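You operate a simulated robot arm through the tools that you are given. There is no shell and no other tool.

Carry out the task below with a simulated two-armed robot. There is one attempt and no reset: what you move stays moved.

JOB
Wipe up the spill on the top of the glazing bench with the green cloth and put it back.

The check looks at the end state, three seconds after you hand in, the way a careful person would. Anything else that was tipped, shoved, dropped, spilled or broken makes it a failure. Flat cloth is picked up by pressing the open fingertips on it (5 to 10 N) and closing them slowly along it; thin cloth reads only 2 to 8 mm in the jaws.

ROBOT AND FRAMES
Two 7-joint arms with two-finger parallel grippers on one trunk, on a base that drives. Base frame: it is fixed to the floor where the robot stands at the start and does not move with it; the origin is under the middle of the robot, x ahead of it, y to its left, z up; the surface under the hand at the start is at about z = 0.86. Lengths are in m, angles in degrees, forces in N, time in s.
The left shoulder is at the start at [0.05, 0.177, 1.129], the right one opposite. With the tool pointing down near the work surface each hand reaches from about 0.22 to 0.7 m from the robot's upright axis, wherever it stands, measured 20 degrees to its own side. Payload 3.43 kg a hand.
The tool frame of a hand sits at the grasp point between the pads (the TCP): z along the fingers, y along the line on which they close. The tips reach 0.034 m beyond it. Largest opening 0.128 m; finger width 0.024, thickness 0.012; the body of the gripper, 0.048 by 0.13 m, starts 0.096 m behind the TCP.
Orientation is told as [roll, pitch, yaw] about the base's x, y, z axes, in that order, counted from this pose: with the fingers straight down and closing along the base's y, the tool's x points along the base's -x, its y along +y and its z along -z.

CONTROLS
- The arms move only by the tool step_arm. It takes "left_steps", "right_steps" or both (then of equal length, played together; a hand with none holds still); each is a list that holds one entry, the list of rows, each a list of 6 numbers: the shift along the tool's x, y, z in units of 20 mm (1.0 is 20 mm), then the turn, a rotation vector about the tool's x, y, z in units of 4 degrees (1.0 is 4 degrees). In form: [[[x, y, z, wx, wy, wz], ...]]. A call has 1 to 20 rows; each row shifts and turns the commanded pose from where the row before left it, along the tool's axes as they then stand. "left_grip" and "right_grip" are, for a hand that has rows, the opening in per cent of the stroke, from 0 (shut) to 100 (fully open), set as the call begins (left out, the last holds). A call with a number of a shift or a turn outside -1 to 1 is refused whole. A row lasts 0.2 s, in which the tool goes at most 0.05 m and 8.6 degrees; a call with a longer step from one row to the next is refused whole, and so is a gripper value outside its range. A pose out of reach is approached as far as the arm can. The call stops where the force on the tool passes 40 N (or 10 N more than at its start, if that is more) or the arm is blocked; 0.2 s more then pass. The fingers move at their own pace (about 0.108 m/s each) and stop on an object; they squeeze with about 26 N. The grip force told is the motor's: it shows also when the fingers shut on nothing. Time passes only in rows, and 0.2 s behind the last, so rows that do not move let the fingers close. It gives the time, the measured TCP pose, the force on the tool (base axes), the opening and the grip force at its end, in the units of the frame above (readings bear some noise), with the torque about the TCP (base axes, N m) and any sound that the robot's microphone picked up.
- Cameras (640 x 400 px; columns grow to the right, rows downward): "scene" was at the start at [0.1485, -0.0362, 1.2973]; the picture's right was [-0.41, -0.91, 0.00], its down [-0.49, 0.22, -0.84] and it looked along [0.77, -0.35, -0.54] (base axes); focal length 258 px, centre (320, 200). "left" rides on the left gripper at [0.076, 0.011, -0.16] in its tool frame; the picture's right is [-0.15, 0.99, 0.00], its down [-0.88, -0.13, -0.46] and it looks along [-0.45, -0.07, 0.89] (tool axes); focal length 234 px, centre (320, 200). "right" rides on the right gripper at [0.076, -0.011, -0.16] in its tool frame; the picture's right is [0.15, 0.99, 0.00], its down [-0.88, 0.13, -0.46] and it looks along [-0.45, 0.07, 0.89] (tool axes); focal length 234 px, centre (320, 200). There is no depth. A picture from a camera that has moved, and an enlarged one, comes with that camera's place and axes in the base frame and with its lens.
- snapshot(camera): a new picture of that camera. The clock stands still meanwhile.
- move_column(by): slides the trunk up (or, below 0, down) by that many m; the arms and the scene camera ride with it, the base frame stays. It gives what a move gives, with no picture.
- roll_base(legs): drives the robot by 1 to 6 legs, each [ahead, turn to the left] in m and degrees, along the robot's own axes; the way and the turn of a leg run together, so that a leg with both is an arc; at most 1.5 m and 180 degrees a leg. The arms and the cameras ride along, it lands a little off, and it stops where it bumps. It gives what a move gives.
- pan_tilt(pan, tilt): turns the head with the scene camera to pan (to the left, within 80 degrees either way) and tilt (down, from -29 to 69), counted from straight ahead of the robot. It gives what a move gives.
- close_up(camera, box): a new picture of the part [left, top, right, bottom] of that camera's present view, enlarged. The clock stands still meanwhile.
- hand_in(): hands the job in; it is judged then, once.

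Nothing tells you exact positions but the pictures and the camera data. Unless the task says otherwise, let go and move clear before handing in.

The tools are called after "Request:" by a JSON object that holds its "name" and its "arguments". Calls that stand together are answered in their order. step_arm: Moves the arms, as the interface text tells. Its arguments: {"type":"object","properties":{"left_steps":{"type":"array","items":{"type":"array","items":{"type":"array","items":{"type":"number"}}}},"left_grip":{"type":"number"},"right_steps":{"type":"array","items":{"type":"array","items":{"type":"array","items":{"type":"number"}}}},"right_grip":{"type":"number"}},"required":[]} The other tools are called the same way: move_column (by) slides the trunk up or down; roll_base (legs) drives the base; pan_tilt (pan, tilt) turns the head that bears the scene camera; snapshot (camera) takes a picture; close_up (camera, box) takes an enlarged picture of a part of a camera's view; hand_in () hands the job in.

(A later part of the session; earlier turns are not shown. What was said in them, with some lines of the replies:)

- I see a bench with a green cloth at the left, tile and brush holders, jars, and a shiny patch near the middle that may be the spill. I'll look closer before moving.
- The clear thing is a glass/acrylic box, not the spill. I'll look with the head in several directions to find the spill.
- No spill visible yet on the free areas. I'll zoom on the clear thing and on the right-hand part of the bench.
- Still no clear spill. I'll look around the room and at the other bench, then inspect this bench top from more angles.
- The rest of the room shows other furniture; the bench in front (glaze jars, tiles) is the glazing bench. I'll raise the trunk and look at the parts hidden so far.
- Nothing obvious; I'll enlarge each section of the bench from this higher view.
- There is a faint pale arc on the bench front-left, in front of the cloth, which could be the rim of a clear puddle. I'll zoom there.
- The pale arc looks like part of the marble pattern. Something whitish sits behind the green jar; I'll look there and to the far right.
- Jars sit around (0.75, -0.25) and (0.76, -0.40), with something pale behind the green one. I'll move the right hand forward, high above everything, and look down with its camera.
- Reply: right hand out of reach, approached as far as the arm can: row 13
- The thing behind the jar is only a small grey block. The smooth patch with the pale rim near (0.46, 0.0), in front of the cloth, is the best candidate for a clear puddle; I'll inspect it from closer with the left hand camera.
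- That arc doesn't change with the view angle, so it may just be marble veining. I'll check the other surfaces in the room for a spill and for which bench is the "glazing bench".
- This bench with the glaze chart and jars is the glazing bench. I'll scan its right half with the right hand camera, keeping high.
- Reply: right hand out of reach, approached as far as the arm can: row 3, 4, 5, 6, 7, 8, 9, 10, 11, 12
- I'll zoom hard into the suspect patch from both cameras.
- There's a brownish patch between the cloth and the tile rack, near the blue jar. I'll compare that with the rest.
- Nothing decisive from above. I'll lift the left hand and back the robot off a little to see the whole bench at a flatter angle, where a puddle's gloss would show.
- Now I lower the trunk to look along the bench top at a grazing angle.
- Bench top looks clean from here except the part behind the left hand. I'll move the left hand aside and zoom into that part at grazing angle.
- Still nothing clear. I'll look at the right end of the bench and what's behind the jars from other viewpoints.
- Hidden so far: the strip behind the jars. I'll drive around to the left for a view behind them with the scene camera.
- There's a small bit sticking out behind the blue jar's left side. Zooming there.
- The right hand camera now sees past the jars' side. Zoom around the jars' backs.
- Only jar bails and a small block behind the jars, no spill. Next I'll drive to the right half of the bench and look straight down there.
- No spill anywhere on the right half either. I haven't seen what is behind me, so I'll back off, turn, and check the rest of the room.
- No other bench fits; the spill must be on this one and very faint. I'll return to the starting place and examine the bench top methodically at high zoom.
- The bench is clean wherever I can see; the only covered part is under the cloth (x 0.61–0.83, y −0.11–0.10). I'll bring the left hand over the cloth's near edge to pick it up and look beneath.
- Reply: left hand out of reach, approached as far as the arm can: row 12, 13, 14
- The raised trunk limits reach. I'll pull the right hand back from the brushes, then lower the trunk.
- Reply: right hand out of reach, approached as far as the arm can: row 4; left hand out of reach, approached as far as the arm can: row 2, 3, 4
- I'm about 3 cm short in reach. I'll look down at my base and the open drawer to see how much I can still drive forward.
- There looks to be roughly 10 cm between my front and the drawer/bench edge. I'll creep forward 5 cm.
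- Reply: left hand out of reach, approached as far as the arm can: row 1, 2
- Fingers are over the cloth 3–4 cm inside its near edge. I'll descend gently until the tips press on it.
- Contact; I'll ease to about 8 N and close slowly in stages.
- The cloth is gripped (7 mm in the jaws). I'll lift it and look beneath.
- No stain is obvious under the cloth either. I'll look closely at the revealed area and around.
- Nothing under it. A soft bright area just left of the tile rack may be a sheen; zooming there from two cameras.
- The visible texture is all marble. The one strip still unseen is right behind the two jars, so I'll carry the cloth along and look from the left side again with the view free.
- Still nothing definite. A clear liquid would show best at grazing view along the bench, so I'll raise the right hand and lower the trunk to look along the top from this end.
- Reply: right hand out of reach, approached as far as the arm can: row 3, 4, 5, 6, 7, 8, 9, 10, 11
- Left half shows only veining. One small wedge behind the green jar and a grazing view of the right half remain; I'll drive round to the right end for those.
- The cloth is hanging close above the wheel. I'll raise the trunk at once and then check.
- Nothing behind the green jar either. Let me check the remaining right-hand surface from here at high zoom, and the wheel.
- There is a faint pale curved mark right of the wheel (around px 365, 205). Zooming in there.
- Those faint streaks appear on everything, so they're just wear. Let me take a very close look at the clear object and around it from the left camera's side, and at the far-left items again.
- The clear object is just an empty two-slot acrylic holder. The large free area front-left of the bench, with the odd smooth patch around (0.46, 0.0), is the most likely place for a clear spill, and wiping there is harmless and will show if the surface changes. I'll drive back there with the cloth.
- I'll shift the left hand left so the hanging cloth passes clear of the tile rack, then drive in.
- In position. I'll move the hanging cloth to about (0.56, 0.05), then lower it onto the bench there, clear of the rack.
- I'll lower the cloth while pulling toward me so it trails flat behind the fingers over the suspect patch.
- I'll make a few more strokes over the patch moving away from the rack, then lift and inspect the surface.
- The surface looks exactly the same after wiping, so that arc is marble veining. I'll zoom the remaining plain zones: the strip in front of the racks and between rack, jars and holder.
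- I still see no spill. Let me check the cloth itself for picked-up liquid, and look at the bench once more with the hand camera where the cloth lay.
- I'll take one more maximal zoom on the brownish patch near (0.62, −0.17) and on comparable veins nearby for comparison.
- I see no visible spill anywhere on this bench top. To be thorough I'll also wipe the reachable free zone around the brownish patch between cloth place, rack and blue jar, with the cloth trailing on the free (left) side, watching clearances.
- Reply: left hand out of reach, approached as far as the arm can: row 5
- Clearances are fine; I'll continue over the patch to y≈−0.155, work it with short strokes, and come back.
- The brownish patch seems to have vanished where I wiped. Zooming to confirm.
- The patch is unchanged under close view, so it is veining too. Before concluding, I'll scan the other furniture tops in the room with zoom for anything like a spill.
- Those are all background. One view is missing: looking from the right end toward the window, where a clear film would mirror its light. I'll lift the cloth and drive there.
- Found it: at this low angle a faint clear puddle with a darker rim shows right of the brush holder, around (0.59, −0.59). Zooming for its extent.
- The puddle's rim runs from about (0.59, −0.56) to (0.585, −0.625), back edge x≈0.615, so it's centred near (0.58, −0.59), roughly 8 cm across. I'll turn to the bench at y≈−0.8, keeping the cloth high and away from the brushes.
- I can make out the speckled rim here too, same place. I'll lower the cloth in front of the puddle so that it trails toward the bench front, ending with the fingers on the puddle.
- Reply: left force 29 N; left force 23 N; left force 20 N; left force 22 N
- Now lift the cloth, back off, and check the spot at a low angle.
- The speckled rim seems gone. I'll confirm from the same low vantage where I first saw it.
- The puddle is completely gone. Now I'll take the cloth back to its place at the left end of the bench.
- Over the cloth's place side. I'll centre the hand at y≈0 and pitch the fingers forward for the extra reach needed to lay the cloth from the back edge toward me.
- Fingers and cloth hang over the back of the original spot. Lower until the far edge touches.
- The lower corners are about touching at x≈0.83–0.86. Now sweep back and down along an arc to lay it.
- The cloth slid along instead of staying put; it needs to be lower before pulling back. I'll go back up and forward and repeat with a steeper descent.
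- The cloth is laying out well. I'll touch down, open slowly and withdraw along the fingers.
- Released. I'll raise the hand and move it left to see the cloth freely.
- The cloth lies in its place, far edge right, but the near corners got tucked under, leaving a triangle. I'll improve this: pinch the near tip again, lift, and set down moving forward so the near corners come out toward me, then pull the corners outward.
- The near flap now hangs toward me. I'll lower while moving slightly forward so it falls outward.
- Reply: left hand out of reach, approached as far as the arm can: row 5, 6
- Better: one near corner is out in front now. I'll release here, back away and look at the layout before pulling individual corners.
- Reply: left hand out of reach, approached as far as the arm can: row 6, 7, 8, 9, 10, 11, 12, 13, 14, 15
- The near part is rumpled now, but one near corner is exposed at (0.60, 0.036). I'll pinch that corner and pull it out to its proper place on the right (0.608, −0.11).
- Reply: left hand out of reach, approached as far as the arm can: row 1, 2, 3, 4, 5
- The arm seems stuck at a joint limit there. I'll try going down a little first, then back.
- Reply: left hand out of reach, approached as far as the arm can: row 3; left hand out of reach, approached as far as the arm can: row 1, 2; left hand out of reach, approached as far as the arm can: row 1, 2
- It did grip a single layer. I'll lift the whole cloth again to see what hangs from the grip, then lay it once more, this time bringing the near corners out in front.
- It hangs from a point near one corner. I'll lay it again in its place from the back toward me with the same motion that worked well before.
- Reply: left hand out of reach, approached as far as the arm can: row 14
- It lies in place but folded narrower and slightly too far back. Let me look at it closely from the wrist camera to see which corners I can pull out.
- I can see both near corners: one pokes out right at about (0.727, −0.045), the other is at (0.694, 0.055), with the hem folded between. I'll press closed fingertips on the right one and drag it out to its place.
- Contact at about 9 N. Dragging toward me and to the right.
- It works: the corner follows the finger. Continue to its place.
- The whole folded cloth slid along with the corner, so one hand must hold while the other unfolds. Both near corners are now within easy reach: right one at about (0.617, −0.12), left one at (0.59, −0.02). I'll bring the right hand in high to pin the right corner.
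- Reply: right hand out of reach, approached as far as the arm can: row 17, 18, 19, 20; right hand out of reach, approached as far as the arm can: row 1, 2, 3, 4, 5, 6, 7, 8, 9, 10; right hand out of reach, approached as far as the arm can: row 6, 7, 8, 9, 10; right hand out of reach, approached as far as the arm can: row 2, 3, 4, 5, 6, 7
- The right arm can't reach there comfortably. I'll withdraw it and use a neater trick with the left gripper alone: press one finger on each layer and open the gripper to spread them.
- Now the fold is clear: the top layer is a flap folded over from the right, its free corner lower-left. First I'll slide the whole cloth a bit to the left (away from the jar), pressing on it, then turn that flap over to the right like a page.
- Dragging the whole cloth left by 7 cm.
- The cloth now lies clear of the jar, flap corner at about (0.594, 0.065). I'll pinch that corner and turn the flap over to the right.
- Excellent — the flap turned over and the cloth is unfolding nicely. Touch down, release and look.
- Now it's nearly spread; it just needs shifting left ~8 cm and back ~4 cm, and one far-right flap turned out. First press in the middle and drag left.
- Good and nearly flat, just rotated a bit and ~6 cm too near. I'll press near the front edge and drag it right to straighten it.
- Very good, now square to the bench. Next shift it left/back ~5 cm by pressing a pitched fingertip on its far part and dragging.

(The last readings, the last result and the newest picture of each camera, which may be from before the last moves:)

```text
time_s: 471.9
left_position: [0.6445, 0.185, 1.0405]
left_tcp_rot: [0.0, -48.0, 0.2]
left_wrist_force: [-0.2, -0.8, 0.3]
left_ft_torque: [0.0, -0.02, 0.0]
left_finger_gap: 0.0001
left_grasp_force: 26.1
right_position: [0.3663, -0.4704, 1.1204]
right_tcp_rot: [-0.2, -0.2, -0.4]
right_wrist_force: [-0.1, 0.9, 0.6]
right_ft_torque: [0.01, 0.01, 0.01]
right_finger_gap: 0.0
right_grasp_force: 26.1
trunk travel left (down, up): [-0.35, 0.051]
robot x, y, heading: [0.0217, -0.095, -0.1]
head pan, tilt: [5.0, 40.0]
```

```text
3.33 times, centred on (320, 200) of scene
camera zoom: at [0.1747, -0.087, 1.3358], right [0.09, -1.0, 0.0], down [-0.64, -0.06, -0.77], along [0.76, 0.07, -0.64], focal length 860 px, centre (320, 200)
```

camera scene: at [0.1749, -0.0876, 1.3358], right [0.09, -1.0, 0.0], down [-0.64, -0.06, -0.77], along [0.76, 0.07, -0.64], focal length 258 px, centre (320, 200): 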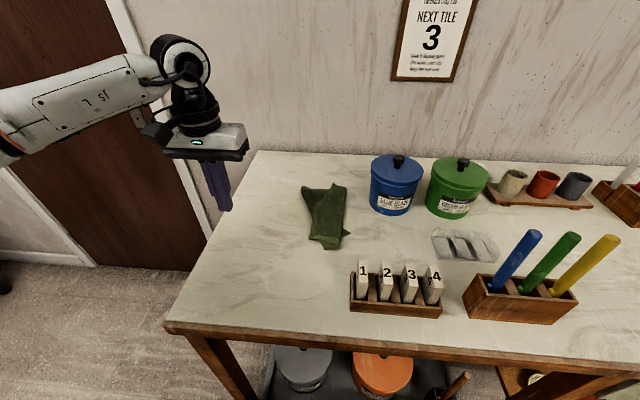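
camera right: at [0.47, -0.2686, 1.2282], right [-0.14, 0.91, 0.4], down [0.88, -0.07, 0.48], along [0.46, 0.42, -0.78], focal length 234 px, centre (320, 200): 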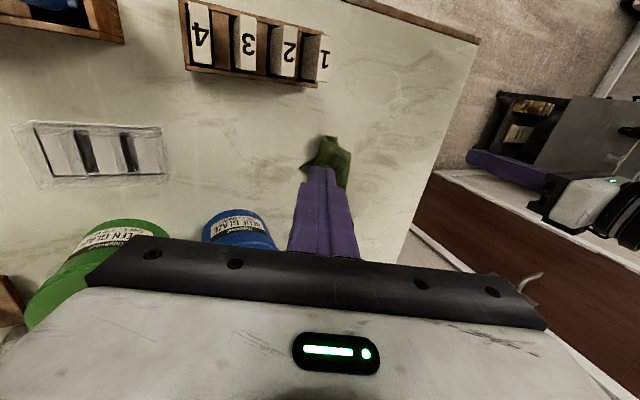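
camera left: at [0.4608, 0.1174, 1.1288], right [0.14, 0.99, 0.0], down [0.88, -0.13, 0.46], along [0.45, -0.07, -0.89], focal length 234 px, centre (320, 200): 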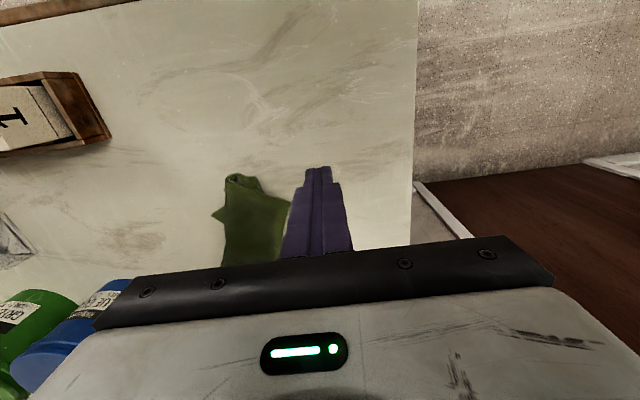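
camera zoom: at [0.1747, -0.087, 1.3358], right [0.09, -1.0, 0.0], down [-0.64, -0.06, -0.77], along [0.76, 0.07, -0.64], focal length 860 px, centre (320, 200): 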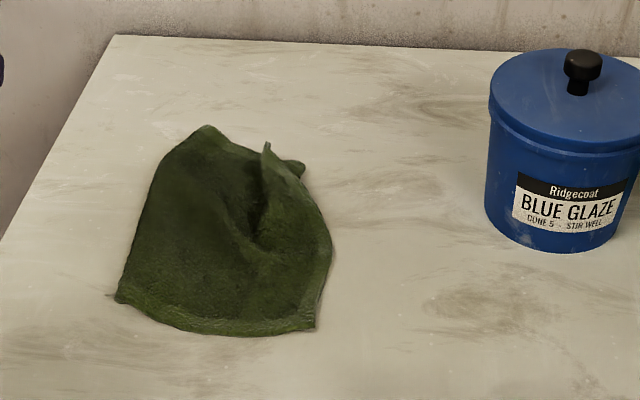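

Left edge is now exactly in place. Remaining: the far-right corner is folded inward at about (0.815, 0.02). I'll pinch that flap with the pitched fingers and turn it out to the right.

Request:
{"name": "step_arm", "arguments": {"left_steps": [[[-0.07, -0.845, 0.83, 0, 0, 0], [-0.07, -0.845, 0.83, 0, 0, 0], [-0.07, -0.845, 0.83, 0, 0, 0], [-0.07, -0.845, 0.83, 0, 0, 0], [-0.07, -0.845, 0.83, 0, 0, 0], [-0.07, -0.845, 0.83, 0, 0, 0], [-0.07, -0.845, 0.83, 0, 0, 0], [-0.07, -0.845, 0.83, 0, 0, 0], [-0.07, -0.845, 0.83, 0, 0, 0], [-0.07, -0.845, 0.83, 0, 0, 0]]], "left_grip": 14}}

Request:
{"name": "close_up", "arguments": {"camera": "left", "box": [200, 40, 440, 240]}}

Request:
{"name": "snapshot", "arguments": {"camera": "scene"}}

```text
time_s: 474.1
left_position: [0.7791, 0.018, 0.9373]
left_tcp_rot: [0.0, -48.0, 0.1]
left_wrist_force: [-0.2, 0.4, 0.1]
left_ft_torque: [-0.02, 0.0, 0.01]
left_finger_gap: 0.0179
left_grasp_force: 0.1
right_position: [0.3675, -0.4717, 1.1204]
right_tcp_rot: [-0.3, -0.3, -0.4]
right_wrist_force: [0.1, -0.8, -0.3]
right_ft_torque: [-0.04, 0.0, 0.0]
right_finger_gap: 0.0
right_grasp_force: 26.3
trunk travel left (down, up): [-0.35, 0.051]
robot x, y, heading: [0.0252, -0.0958, 0.1]
head pan, tilt: [5.0, 40.0]
```

```text
2.00 times, centred on (320, 140) of left
camera zoom: at [0.6098, 0.0271, 0.9877], right [0.1, 0.99, 0.11], down [0.25, -0.13, 0.96], along [0.96, -0.06, -0.26], focal length 468 px, centre (320, 320)
```

zoom: 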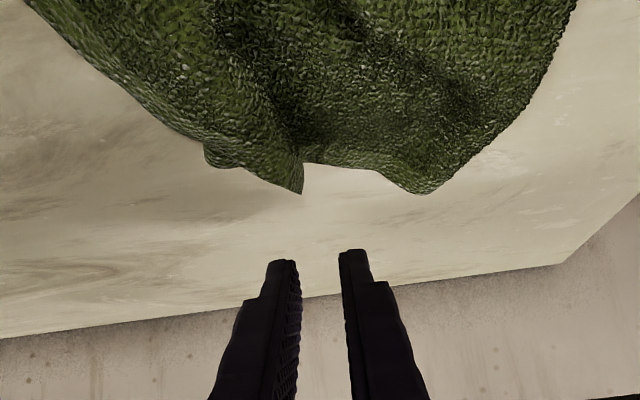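

```text
taken
camera scene: at [0.1752, -0.0876, 1.3357], right [0.09, -1.0, 0.0], down [-0.64, -0.06, -0.77], along [0.76, 0.07, -0.64], focal length 258 px, centre (320, 200)
```

scene: 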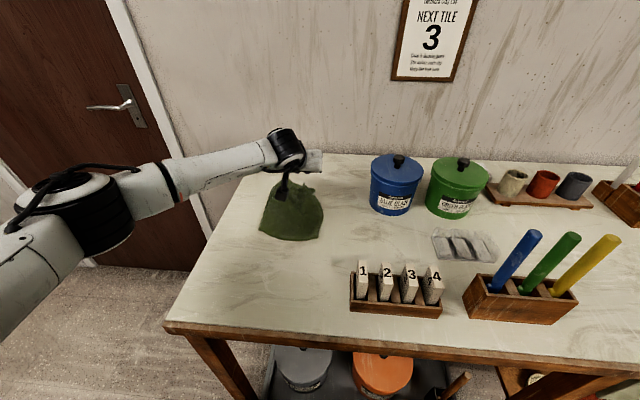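

Request:
{"name": "step_arm", "arguments": {"left_steps": [[[0.44, -0.17, 0.26, 0, 0, 0], [0.44, -0.17, 0.26, 0, 0, 0], [0.44, -0.17, 0.26, 0, 0, 0]]]}}

Request:
{"name": "step_arm", "arguments": {"left_steps": [[[0.15, 0, 0.13, 0, 0, 0]]]}}

Request:
{"name": "step_arm", "arguments": {"left_steps": [[[0.1, 0, 0.09, 0, 0, 0]]]}}

Request:
{"name": "close_up", "arguments": {"camera": "left", "box": [200, 40, 440, 240]}}

```text
time_s: 474.9
left_position: [0.7726, 0.0084, 0.9091]
left_tcp_rot: [0.1, -48.1, 0.2]
left_wrist_force: [0.3, -0.8, -0.4]
left_ft_torque: [0.02, -0.03, 0.0]
left_finger_gap: 0.018
left_grasp_force: 0.0
right_position: [0.366, -0.4723, 1.1193]
right_tcp_rot: [-0.1, -0.3, -0.3]
right_wrist_force: [0.2, 0.2, -0.2]
right_ft_torque: [-0.06, -0.01, 0.01]
right_finger_gap: 0.0
right_grasp_force: 26.0
trunk travel left (down, up): [-0.35, 0.051]
robot x, y, heading: [0.0299, -0.0925, -0.2]
head pan, tilt: [5.0, 40.0]
```

```text
time_s: 475.3
left_position: [0.7718, 0.0074, 0.9052]
left_tcp_rot: [-0.1, -48.1, 0.3]
left_wrist_force: [0.4, -0.3, 0.4]
left_ft_torque: [0.01, 0.01, 0.01]
left_finger_gap: 0.018
left_grasp_force: 0.0
right_position: [0.3665, -0.4712, 1.1193]
right_tcp_rot: [-0.2, -0.3, -0.4]
right_wrist_force: [0.2, -1.1, 0.0]
right_ft_torque: [0.02, -0.01, -0.04]
right_finger_gap: 0.0
right_grasp_force: 26.0
trunk travel left (down, up): [-0.35, 0.051]
robot x, y, heading: [0.0241, -0.0955, -0.1]
head pan, tilt: [5.0, 40.0]
```

```text
time_s: 475.7
left_position: [0.7723, 0.0069, 0.9023]
left_tcp_rot: [-0.1, -48.1, 0.2]
left_wrist_force: [0.0, -0.3, 0.6]
left_ft_torque: [0.0, -0.02, -0.01]
left_finger_gap: 0.018
left_grasp_force: 0.1
right_position: [0.367, -0.4712, 1.1205]
right_tcp_rot: [-0.1, -0.3, -0.4]
right_wrist_force: [0.4, -0.4, -0.6]
right_ft_torque: [-0.02, 0.01, 0.01]
right_finger_gap: 0.0
right_grasp_force: 25.9
trunk travel left (down, up): [-0.35, 0.051]
robot x, y, heading: [0.0255, -0.0958, -0.1]
head pan, tilt: [5.0, 40.0]
```

```text
2.00 times, centred on (320, 140) of left
camera zoom: at [0.6033, 0.0172, 0.9519], right [0.1, 0.99, 0.11], down [0.25, -0.13, 0.96], along [0.96, -0.06, -0.26], focal length 468 px, centre (320, 320)
```

zoom: 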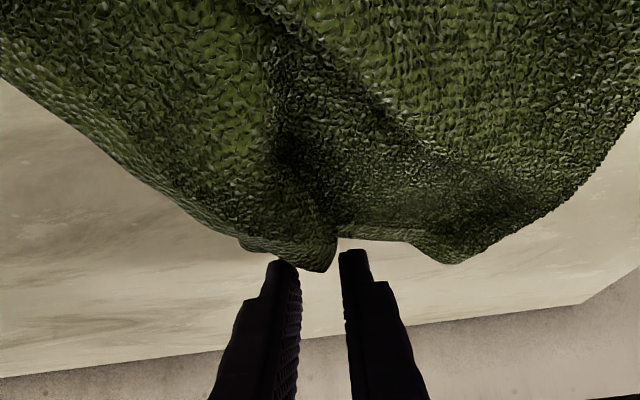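

Request:
{"name": "step_arm", "arguments": {"left_steps": [[[0, -0.6, 0, 0, 0, 0]]]}}

Request:
{"name": "step_arm", "arguments": {"left_steps": [[[0.1, 0, 0.09, 0, 0, 0]]]}}

Request:
{"name": "step_arm", "arguments": {"left_steps": [[[0.08, 0, 0.07, 0, 0, 0]]]}}

Request:
{"name": "step_arm", "arguments": {"left_steps": [[[0.08, 0, 0.07, 0, 0, 0]]]}}

```text
time_s: 476.1
left_position: [0.7719, -0.0046, 0.9024]
left_tcp_rot: [-0.1, -48.1, 0.1]
left_wrist_force: [-0.1, -0.3, -0.1]
left_ft_torque: [-0.04, 0.01, -0.01]
left_finger_gap: 0.0179
left_grasp_force: 0.1
right_position: [0.3665, -0.4708, 1.1205]
right_tcp_rot: [-0.2, -0.3, -0.4]
right_wrist_force: [0.3, -0.7, -0.1]
right_ft_torque: [-0.02, 0.01, -0.02]
right_finger_gap: 0.0001
right_grasp_force: 25.8
trunk travel left (down, up): [-0.35, 0.051]
robot x, y, heading: [0.0257, -0.0971, 0.1]
head pan, tilt: [5.0, 40.0]
```

```text
time_s: 476.5
left_position: [0.7703, -0.0045, 0.9009]
left_tcp_rot: [0.0, -48.2, 0.3]
left_wrist_force: [-0.1, 0.1, 0.0]
left_ft_torque: [0.02, 0.01, 0.02]
left_finger_gap: 0.0181
left_grasp_force: 0.0
right_position: [0.3668, -0.4717, 1.1193]
right_tcp_rot: [-0.2, -0.2, -0.4]
right_wrist_force: [0.0, -0.3, -0.9]
right_ft_torque: [0.03, -0.01, -0.02]
right_finger_gap: 0.0
right_grasp_force: 25.8
trunk travel left (down, up): [-0.35, 0.051]
robot x, y, heading: [0.0204, -0.0939, -0.1]
head pan, tilt: [5.0, 40.0]
```

```text
time_s: 476.9
left_position: [0.7724, -0.0047, 0.8974]
left_tcp_rot: [0.0, -48.0, 0.2]
left_wrist_force: [0.1, -0.8, 0.4]
left_ft_torque: [0.01, 0.04, -0.05]
left_finger_gap: 0.0176
left_grasp_force: 0.1
right_position: [0.3666, -0.4706, 1.1205]
right_tcp_rot: [-0.2, -0.3, -0.3]
right_wrist_force: [0.1, -0.5, -0.6]
right_ft_torque: [-0.05, -0.04, 0.03]
right_finger_gap: 0.0001
right_grasp_force: 26.1
trunk travel left (down, up): [-0.35, 0.051]
robot x, y, heading: [0.0221, -0.0968, 0.2]
head pan, tilt: [5.0, 40.0]
```

```text
time_s: 477.3
left_position: [0.7717, -0.0042, 0.8974]
left_tcp_rot: [-0.1, -48.1, 0.3]
left_wrist_force: [0.1, -1.0, 0.4]
left_ft_torque: [-0.03, -0.06, -0.01]
left_finger_gap: 0.0181
left_grasp_force: 0.3
right_position: [0.3657, -0.4721, 1.1199]
right_tcp_rot: [-0.2, -0.3, -0.4]
right_wrist_force: [0.2, 0.1, -0.4]
right_ft_torque: [0.01, 0.02, 0.01]
right_finger_gap: 0.0
right_grasp_force: 26.1
trunk travel left (down, up): [-0.35, 0.051]
robot x, y, heading: [0.0227, -0.0951, 0.0]
head pan, tilt: [5.0, 40.0]
```

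Request:
{"name": "step_arm", "arguments": {"left_steps": [[[0.07, 0, 0.06, 0, 0, 0]]]}}

Request:
{"name": "step_arm", "arguments": {"left_steps": [[[0.06, 0, 0.05, 0, 0, 0]]]}}

Request:
{"name": "step_arm", "arguments": {"left_steps": [[[0, 0, 0, 0, 0, 0], [0, 0, 0, 0, 0, 0]]], "left_grip": 9}}

Request:
{"name": "step_arm", "arguments": {"left_steps": [[[0, 0, 0, 0, 0, 0], [0, 0, 0, 0, 0, 0]]], "left_grip": 4}}

Request:
{"name": "step_arm", "arguments": {"left_steps": [[[0, 0, 0, 0, 0, 0], [0, 0, 0, 0, 0, 0]]], "left_grip": 0}}

Request:
{"name": "close_up", "arguments": {"camera": "left", "box": [200, 40, 440, 240]}}

```text
time_s: 477.7
left_position: [0.7716, -0.0049, 0.8947]
left_tcp_rot: [-0.1, -48.1, 0.3]
left_wrist_force: [-0.2, -0.1, 1.4]
left_ft_torque: [0.05, -0.03, 0.0]
left_finger_gap: 0.018
left_grasp_force: 0.3
right_position: [0.3663, -0.4716, 1.1207]
right_tcp_rot: [-0.2, -0.3, -0.4]
right_wrist_force: [0.1, -0.6, -0.8]
right_ft_torque: [0.0, 0.02, -0.01]
right_finger_gap: 0.0002
right_grasp_force: 26.1
trunk travel left (down, up): [-0.35, 0.051]
robot x, y, heading: [0.028, -0.0959, -0.1]
head pan, tilt: [5.0, 40.0]
```

```text
time_s: 478.1
left_position: [0.7729, -0.004, 0.8947]
left_tcp_rot: [0.1, -48.2, 0.2]
left_wrist_force: [-0.4, -0.5, 4.3]
left_ft_torque: [0.04, -0.01, 0.01]
left_finger_gap: 0.0179
left_grasp_force: 0.3
right_position: [0.3651, -0.4731, 1.1204]
right_tcp_rot: [-0.2, -0.2, -0.4]
right_wrist_force: [-0.5, 0.0, 0.0]
right_ft_torque: [0.02, -0.02, -0.02]
right_finger_gap: 0.0
right_grasp_force: 26.1
trunk travel left (down, up): [-0.35, 0.051]
robot x, y, heading: [0.0218, -0.0931, -0.1]
head pan, tilt: [5.0, 40.0]
```

```text
time_s: 478.7
left_position: [0.7725, -0.0047, 0.894]
left_tcp_rot: [-0.1, -48.3, 0.3]
left_wrist_force: [1.0, 0.7, 4.9]
left_ft_torque: [0.05, -0.14, -0.01]
left_finger_gap: 0.0111
left_grasp_force: 0.1
right_position: [0.366, -0.4717, 1.1194]
right_tcp_rot: [-0.1, -0.4, -0.4]
right_wrist_force: [0.4, -0.4, -0.2]
right_ft_torque: [0.01, -0.02, 0.01]
right_finger_gap: 0.0
right_grasp_force: 25.8
trunk travel left (down, up): [-0.35, 0.051]
robot x, y, heading: [0.0242, -0.0954, 0.0]
head pan, tilt: [5.0, 40.0]
```

```text
time_s: 479.3
left_position: [0.7728, -0.0033, 0.8935]
left_tcp_rot: [0.0, -48.2, 0.2]
left_wrist_force: [1.2, 1.5, 6.0]
left_ft_torque: [0.05, -0.16, 0.01]
left_finger_gap: 0.0054
left_grasp_force: 0.4
right_position: [0.3664, -0.4717, 1.1204]
right_tcp_rot: [-0.2, -0.3, -0.4]
right_wrist_force: [0.6, 0.7, 0.4]
right_ft_torque: [0.0, 0.03, 0.0]
right_finger_gap: 0.0001
right_grasp_force: 26.2
trunk travel left (down, up): [-0.35, 0.051]
robot x, y, heading: [0.0229, -0.0957, -0.2]
head pan, tilt: [5.0, 40.0]
```

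```text
time_s: 479.9
left_position: [0.7729, -0.0047, 0.8932]
left_tcp_rot: [0.1, -48.2, 0.1]
left_wrist_force: [1.6, 2.0, 7.0]
left_ft_torque: [0.08, -0.15, 0.0]
left_finger_gap: 0.0024
left_grasp_force: 26.3
right_position: [0.3655, -0.4717, 1.1194]
right_tcp_rot: [-0.2, -0.4, -0.3]
right_wrist_force: [-0.6, 0.2, 0.4]
right_ft_torque: [-0.02, -0.03, -0.01]
right_finger_gap: 0.0001
right_grasp_force: 26.0
trunk travel left (down, up): [-0.35, 0.051]
robot x, y, heading: [0.0231, -0.0946, -0.0]
head pan, tilt: [5.0, 40.0]
```

```text
2.00 times, centred on (320, 140) of left
camera zoom: at [0.604, 0.0056, 0.9428], right [0.09, 0.99, 0.11], down [0.25, -0.13, 0.96], along [0.96, -0.06, -0.26], focal length 468 px, centre (320, 320)
```

zoom: 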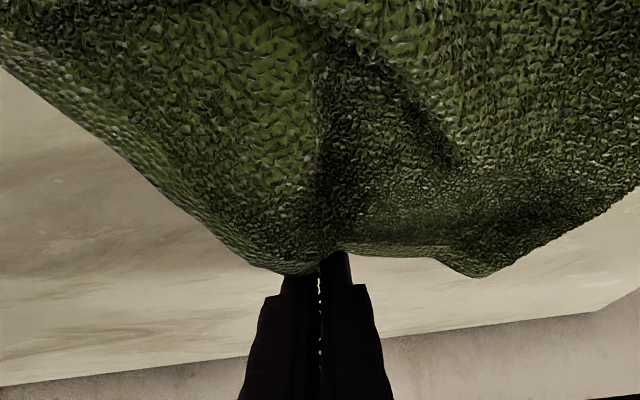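

A single layer is gripped (2.4 mm). Lift a little and carry it right.

Request:
{"name": "step_arm", "arguments": {"left_steps": [[[-0.65, 0, -0.58, 0, 0, 0], [-0.65, 0, -0.58, 0, 0, 0], [0, 0, 0, 0, 0, 0]]]}}

Request:
{"name": "close_up", "arguments": {"camera": "left", "box": [180, 20, 460, 240]}}

Request:
{"name": "close_up", "arguments": {"camera": "scene", "box": [240, 120, 400, 240]}}

```text
time_s: 480.7
left_position: [0.7727, -0.0032, 0.9294]
left_tcp_rot: [0.0, -48.1, 0.2]
left_wrist_force: [-0.4, 0.0, 0.1]
left_ft_torque: [0.01, 0.01, 0.06]
left_finger_gap: 0.0027
left_grasp_force: 25.9
right_position: [0.3659, -0.4722, 1.1195]
right_tcp_rot: [-0.2, -0.3, -0.5]
right_wrist_force: [-0.5, 0.0, 0.5]
right_ft_torque: [0.0, 0.02, -0.01]
right_finger_gap: 0.0
right_grasp_force: 25.6
trunk travel left (down, up): [-0.35, 0.051]
robot x, y, heading: [0.0245, -0.0969, 0.0]
head pan, tilt: [5.0, 40.0]
```

```text
1.82 times, centred on (320, 130) of left
camera zoom: at [0.6044, 0.0064, 0.9784], right [0.09, 0.99, 0.11], down [0.25, -0.13, 0.96], along [0.96, -0.06, -0.26], focal length 426 px, centre (320, 327)
```

zoom: 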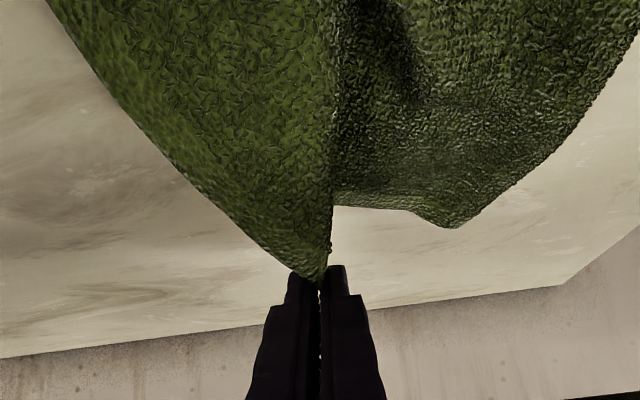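

```text
3.33 times, centred on (320, 180) of scene
camera zoom: at [0.1751, -0.0871, 1.3357], right [0.09, -1.0, 0.0], down [-0.64, -0.06, -0.77], along [0.76, 0.07, -0.64], focal length 860 px, centre (320, 267)
```

zoom: 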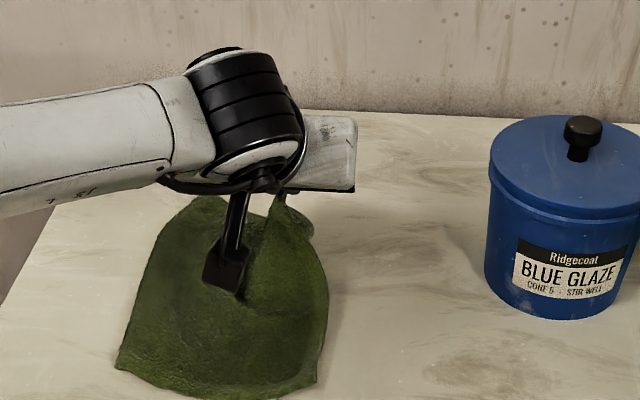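

Request:
{"name": "step_arm", "arguments": {"left_steps": [[[-0.745, 0, -0.667, 0, 0, 0], [-0.3, -0.9, 0.1, 0, 0, 0], [0, -0.9, 0, 0, 0, 0], [0, -0.9, 0, 0, 0, 0], [0, -0.9, 0, 0, 0, 0], [0, -0.9, 0, 0, 0, 0], [0.62, 0, 0.556, 0, 0, 0], [0.62, 0, 0.556, 0, 0, 0]]]}}

Request:
{"name": "close_up", "arguments": {"camera": "left", "box": [120, 20, 460, 260]}}

Request:
{"name": "close_up", "arguments": {"camera": "scene", "box": [240, 120, 400, 240]}}

```text
time_s: 482.5
left_position: [0.7787, -0.0939, 0.9186]
left_tcp_rot: [-0.1, -48.2, 0.2]
left_wrist_force: [-0.4, -0.6, -0.5]
left_ft_torque: [-0.05, 0.01, 0.03]
left_finger_gap: 0.0026
left_grasp_force: 25.9
right_position: [0.3678, -0.4721, 1.1196]
right_tcp_rot: [-0.2, -0.2, -0.4]
right_wrist_force: [0.0, 0.2, 0.5]
right_ft_torque: [-0.01, 0.02, 0.01]
right_finger_gap: 0.0002
right_grasp_force: 25.9
trunk travel left (down, up): [-0.35, 0.051]
robot x, y, heading: [0.0249, -0.0952, -0.1]
head pan, tilt: [5.0, 40.0]
```

```text
1.67 times, centred on (290, 140) of left
camera zoom: at [0.6089, -0.0838, 0.9687], right [0.09, 0.99, 0.11], down [0.25, -0.13, 0.96], along [0.96, -0.06, -0.26], focal length 390 px, centre (370, 300)
```

zoom: 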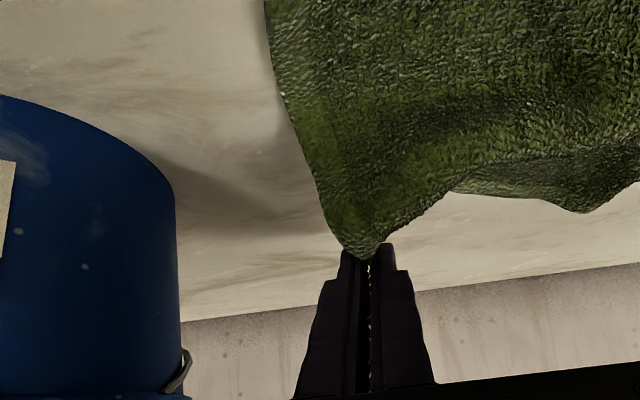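

```text
3.33 times, centred on (320, 180) of scene
camera zoom: at [0.1751, -0.0873, 1.3358], right [0.09, -1.0, 0.0], down [-0.64, -0.06, -0.77], along [0.76, 0.07, -0.64], focal length 860 px, centre (320, 267)
```

zoom: 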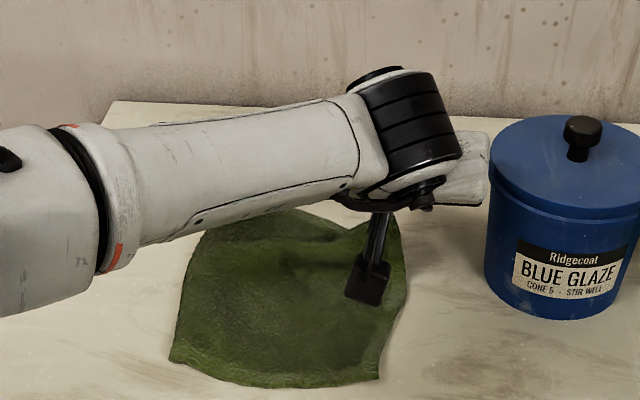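

Fully unfolded now. Set it down, release and withdraw straight back.

Request:
{"name": "step_arm", "arguments": {"left_steps": [[[0.4, 0, 0.35, 0, 0, 0], [0.2, 0, 0.2, 0, 0, 0]]]}}

Request:
{"name": "step_arm", "arguments": {"left_steps": [[[0, 0, 0, 0, 0, 0], [0, 0, 0, 0, 0, 0]]], "left_grip": 10}}

Request:
{"name": "step_arm", "arguments": {"left_steps": [[[-0.3, 0, -0.6, 0, 0, 0], [-0.3, 0, -1, 0, 0, 0], [-0.3, 0, -1, 0, 0, 0], [-0.3, 0, -1, 0, 0, 0], [-0.3, 0, -1, 0, 0, 0], [-0.3, 0.8, -1, 0, 0, 0], [0, 1, -1, 0, 0, 0], [0, 1, -1, 0, 0, 0], [0, 1, -0.5, 0, 0, 0], [0, 1, 0, 0, 0, 0], [0, 1, 0, 0, 0, 0], [0, 1, 0, 0, 0, 0], [0, 1, 0, 0, 0, 0], [0, 1, 0, 0, 0, 0], [0, 1, 0, 0, 0, 0]]]}}

Request:
{"name": "snapshot", "arguments": {"camera": "scene"}}

Request:
{"name": "close_up", "arguments": {"camera": "scene", "box": [240, 140, 400, 260]}}

```text
time_s: 483.1
left_position: [0.7778, -0.0938, 0.9014]
left_tcp_rot: [0.0, -48.1, 0.3]
left_wrist_force: [0.2, -0.3, -0.5]
left_ft_torque: [-0.01, -0.06, 0.01]
left_finger_gap: 0.0024
left_grasp_force: 26.3
right_position: [0.3655, -0.4718, 1.1193]
right_tcp_rot: [-0.1, -0.4, -0.3]
right_wrist_force: [1.2, 0.2, 0.5]
right_ft_torque: [0.0, -0.02, 0.02]
right_finger_gap: 0.0002
right_grasp_force: 26.0
trunk travel left (down, up): [-0.35, 0.051]
robot x, y, heading: [0.0232, -0.0969, 0.2]
head pan, tilt: [5.0, 40.0]
```

```text
time_s: 483.7
left_position: [0.7781, -0.0946, 0.9034]
left_tcp_rot: [0.1, -48.1, 0.1]
left_wrist_force: [0.7, -0.4, 0.4]
left_ft_torque: [0.0, 0.04, 0.0]
left_finger_gap: 0.0125
left_grasp_force: 0.1
right_position: [0.3664, -0.4702, 1.1198]
right_tcp_rot: [-0.2, -0.3, -0.5]
right_wrist_force: [0.6, 0.0, -0.1]
right_ft_torque: [-0.01, 0.0, 0.0]
right_finger_gap: 0.0
right_grasp_force: 25.8
trunk travel left (down, up): [-0.35, 0.051]
robot x, y, heading: [0.0209, -0.094, 0.1]
head pan, tilt: [5.0, 40.0]
```

```text
time_s: 486.9
left_position: [0.68, 0.1012, 1.0382]
left_tcp_rot: [0.0, -48.1, 0.2]
left_wrist_force: [0.4, 0.5, 1.0]
left_ft_torque: [0.02, 0.03, 0.01]
left_finger_gap: 0.0128
left_grasp_force: 0.0
right_position: [0.3665, -0.4714, 1.1204]
right_tcp_rot: [-0.2, -0.4, -0.4]
right_wrist_force: [0.1, -0.1, 0.1]
right_ft_torque: [0.0, 0.04, 0.03]
right_finger_gap: 0.0
right_grasp_force: 25.8
trunk travel left (down, up): [-0.35, 0.051]
robot x, y, heading: [0.0234, -0.0968, -0.2]
head pan, tilt: [5.0, 40.0]
```

```text
taken
camera scene: at [0.175, -0.0867, 1.3358], right [0.09, -1.0, 0.0], down [-0.64, -0.06, -0.77], along [0.76, 0.07, -0.64], focal length 258 px, centre (320, 200)
```

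scene: 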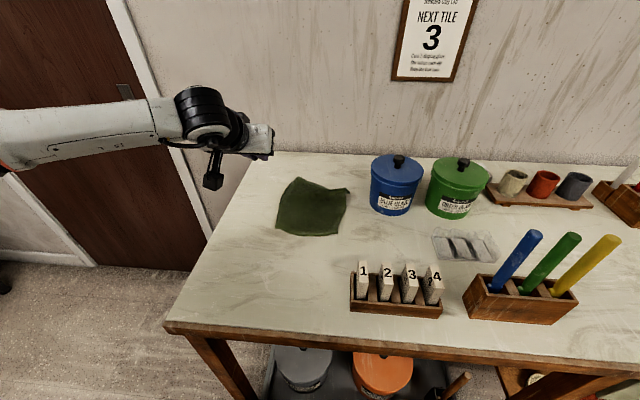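

```text
3.33 times, centred on (320, 200) of scene
camera zoom: at [0.175, -0.0867, 1.3358], right [0.09, -1.0, 0.0], down [-0.64, -0.06, -0.77], along [0.76, 0.07, -0.64], focal length 860 px, centre (320, 200)
```

zoom: 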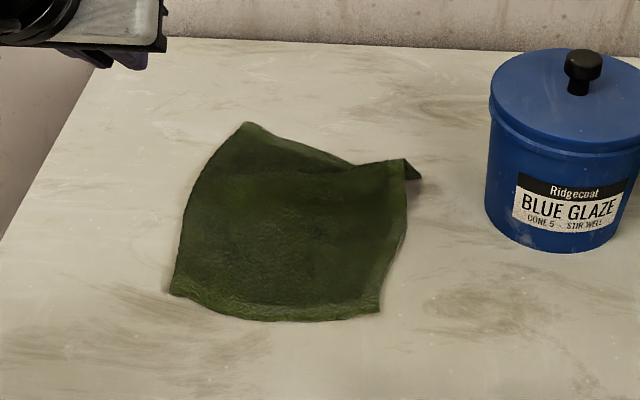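

The cloth lies flat, centred at about (0.72, −0.02) — its original place. Now I'll raise both hands, back off, and do a last check of the bench.

Request:
{"name": "step_arm", "arguments": {"left_steps": [[[0, 0.5, -1, 0, 0, 0], [0, 0.5, -1, 0, 0, 0], [0, 0.5, -1, 0, 0, 0], [0, 0.5, -1, 0, 1, 0], [0, 0, -1, 0, 1, 0], [0, 0, 0, 0, 1, 0], [0, 0, 0, 0, 1, 0], [0, 0, 0, 0, 1, 0], [0, 0, 0, 0, 1, 0], [0, 0, 0, 0, 1, 0], [0, 0, 0, 0, 1, 0], [0, 0, 0, 0, 1, 0], [0, 0, 0, 0, 1, 0], [0, 0, 0, 0, 1, 0], [0, 0, 0, 0, 1, 0]]]}}

Request:
{"name": "move_column", "arguments": {"by": 0.05}}

Request:
{"name": "roll_base", "arguments": {"legs": [[-0.45, 0]]}}

Request:
{"name": "pan_tilt", "arguments": {"pan": -12, "tilt": 28}}

Request:
{"name": "snapshot", "arguments": {"camera": "scene"}}

Request:
{"name": "close_up", "arguments": {"camera": "scene", "box": [200, 120, 420, 260]}}

Request:
{"name": "close_up", "arguments": {"camera": "scene", "box": [400, 110, 640, 260]}}

```text
time_s: 490.1
left_position: [0.6083, 0.1418, 1.1048]
left_tcp_rot: [0.1, 0.0, 0.1]
left_wrist_force: [0.4, 0.2, 1.1]
left_ft_torque: [0.03, 0.0, 0.0]
left_finger_gap: 0.013
left_grasp_force: 0.0
right_position: [0.3652, -0.4718, 1.1208]
right_tcp_rot: [-0.2, -0.4, -0.4]
right_wrist_force: [-0.3, -0.1, 0.3]
right_ft_torque: [0.01, 0.02, -0.02]
right_finger_gap: 0.0
right_grasp_force: 26.2
trunk travel left (down, up): [-0.35, 0.051]
robot x, y, heading: [0.0252, -0.0928, -0.1]
head pan, tilt: [5.0, 40.0]
```

```text
time_s: 491.1
left_position: [0.6085, 0.1415, 1.155]
left_tcp_rot: [0.0, -0.1, 0.1]
left_wrist_force: [0.3, 0.4, -1.4]
left_ft_torque: [-0.04, -0.01, 0.03]
left_finger_gap: 0.0127
left_grasp_force: 0.0
right_position: [0.3671, -0.4714, 1.1698]
right_tcp_rot: [-0.2, -0.2, -0.4]
right_wrist_force: [-0.5, 0.3, -1.0]
right_ft_torque: [-0.02, 0.01, 0.02]
right_finger_gap: 0.0
right_grasp_force: 26.2
trunk travel left (down, up): [-0.4, 0.001]
robot x, y, heading: [0.0237, -0.0957, -0.0]
head pan, tilt: [5.0, 40.0]
```

```text
time_s: 493.7
left_position: [0.1711, 0.138, 1.1531]
left_tcp_rot: [0.0, -0.1, -0.4]
left_wrist_force: [0.7, -0.5, 0.4]
left_ft_torque: [-0.02, 0.0, -0.01]
left_finger_gap: 0.0128
left_grasp_force: 0.1
right_position: [-0.0768, -0.4729, 1.1704]
right_tcp_rot: [-0.3, -0.2, -1.0]
right_wrist_force: [-0.7, -0.4, 0.2]
right_ft_torque: [-0.03, 0.01, 0.03]
right_finger_gap: 0.0
right_grasp_force: 25.7
trunk travel left (down, up): [-0.4, 0.001]
robot x, y, heading: [-0.4126, -0.0961, -0.7]
head pan, tilt: [5.0, 40.0]
```

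```text
time_s: 494.5
left_position: [0.171, 0.1369, 1.154]
left_tcp_rot: [0.0, -0.2, -0.4]
left_wrist_force: [-0.5, -0.3, 0.4]
left_ft_torque: [0.01, -0.02, 0.01]
left_finger_gap: 0.013
left_grasp_force: 0.0
right_position: [-0.0769, -0.472, 1.1695]
right_tcp_rot: [-0.3, -0.3, -1.0]
right_wrist_force: [-0.4, -1.1, -0.3]
right_ft_torque: [-0.02, 0.01, -0.01]
right_finger_gap: 0.0
right_grasp_force: 26.1
trunk travel left (down, up): [-0.4, 0.001]
robot x, y, heading: [-0.4149, -0.0942, -0.5]
head pan, tilt: [-12.0, 28.0]
```

```text
taken
camera scene: at [-0.2597, -0.1132, 1.4042], right [-0.22, -0.98, 0.0], down [-0.46, 0.1, -0.88], along [0.86, -0.19, -0.47], focal length 258 px, centre (320, 200)
```

scene: 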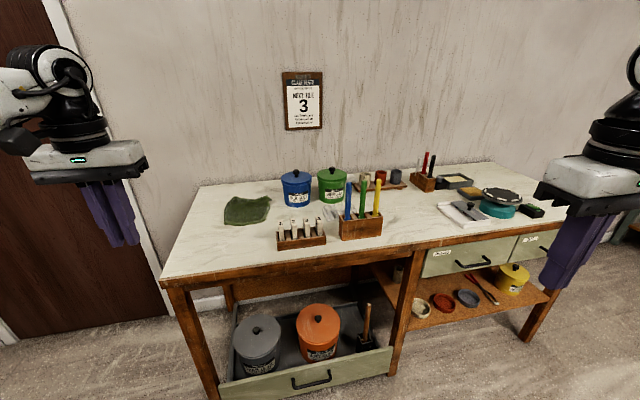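

```text
2.86 times, centred on (310, 190) of scene
camera zoom: at [-0.2597, -0.1132, 1.4042], right [-0.22, -0.98, 0.0], down [-0.46, 0.1, -0.88], along [0.86, -0.19, -0.47], focal length 737 px, centre (349, 229)
```

zoom: 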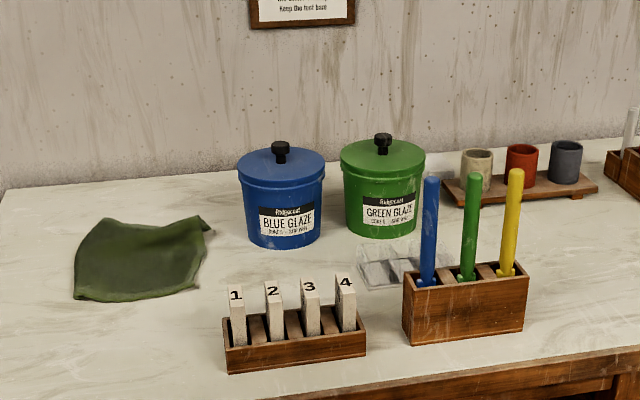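

```text
2.67 times, centred on (520, 185) of scene
camera zoom: at [-0.2597, -0.1132, 1.4042], right [-0.22, -0.98, 0.0], down [-0.46, 0.1, -0.88], along [0.86, -0.19, -0.47], focal length 688 px, centre (-213, 240)
```

zoom: 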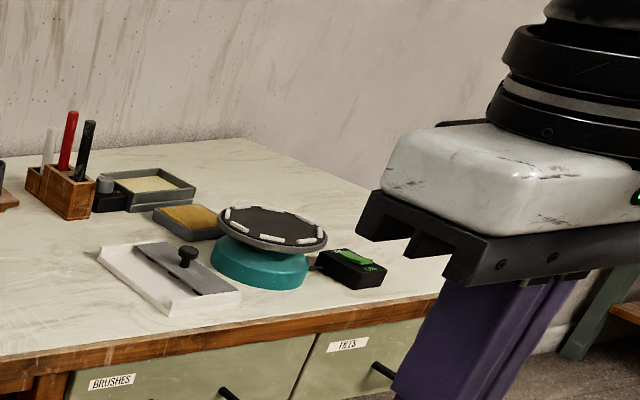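

Everything on the bench stands as it did, the puddle spot is clean, the cloth lies flat in its original place and both hands are clear. Handing in.

Request:
{"name": "hand_in", "arguments": {}}

```text
The job is handed in.
```

I wiped up the spill, put the green cloth back in its original place, and handed the job in. I haven't seen the verdict of the check.

- **Spill:** It was a clear puddle about 8 cm across, just right of the brush holder at roughly (0.58, −0.59). I could only make it out at a low angle. After wiping, I looked again from the same spot and it was completely gone.
- **Cloth:** It lies nearly flat, within about 2 cm of where it started, with one far corner slightly curled.
- **Other wiping:** While searching I also lightly wiped two clean areas on the left side of the bench, because I first took the marble veining there for a spill.
- **Everything else:** In the last pictures nothing else on the bench looks moved, tipped or spilled. While I was driving along the bench, the hanging cloth came very close to the banding wheel. I saw no change there.

Both hands are empty and clear of the bench.
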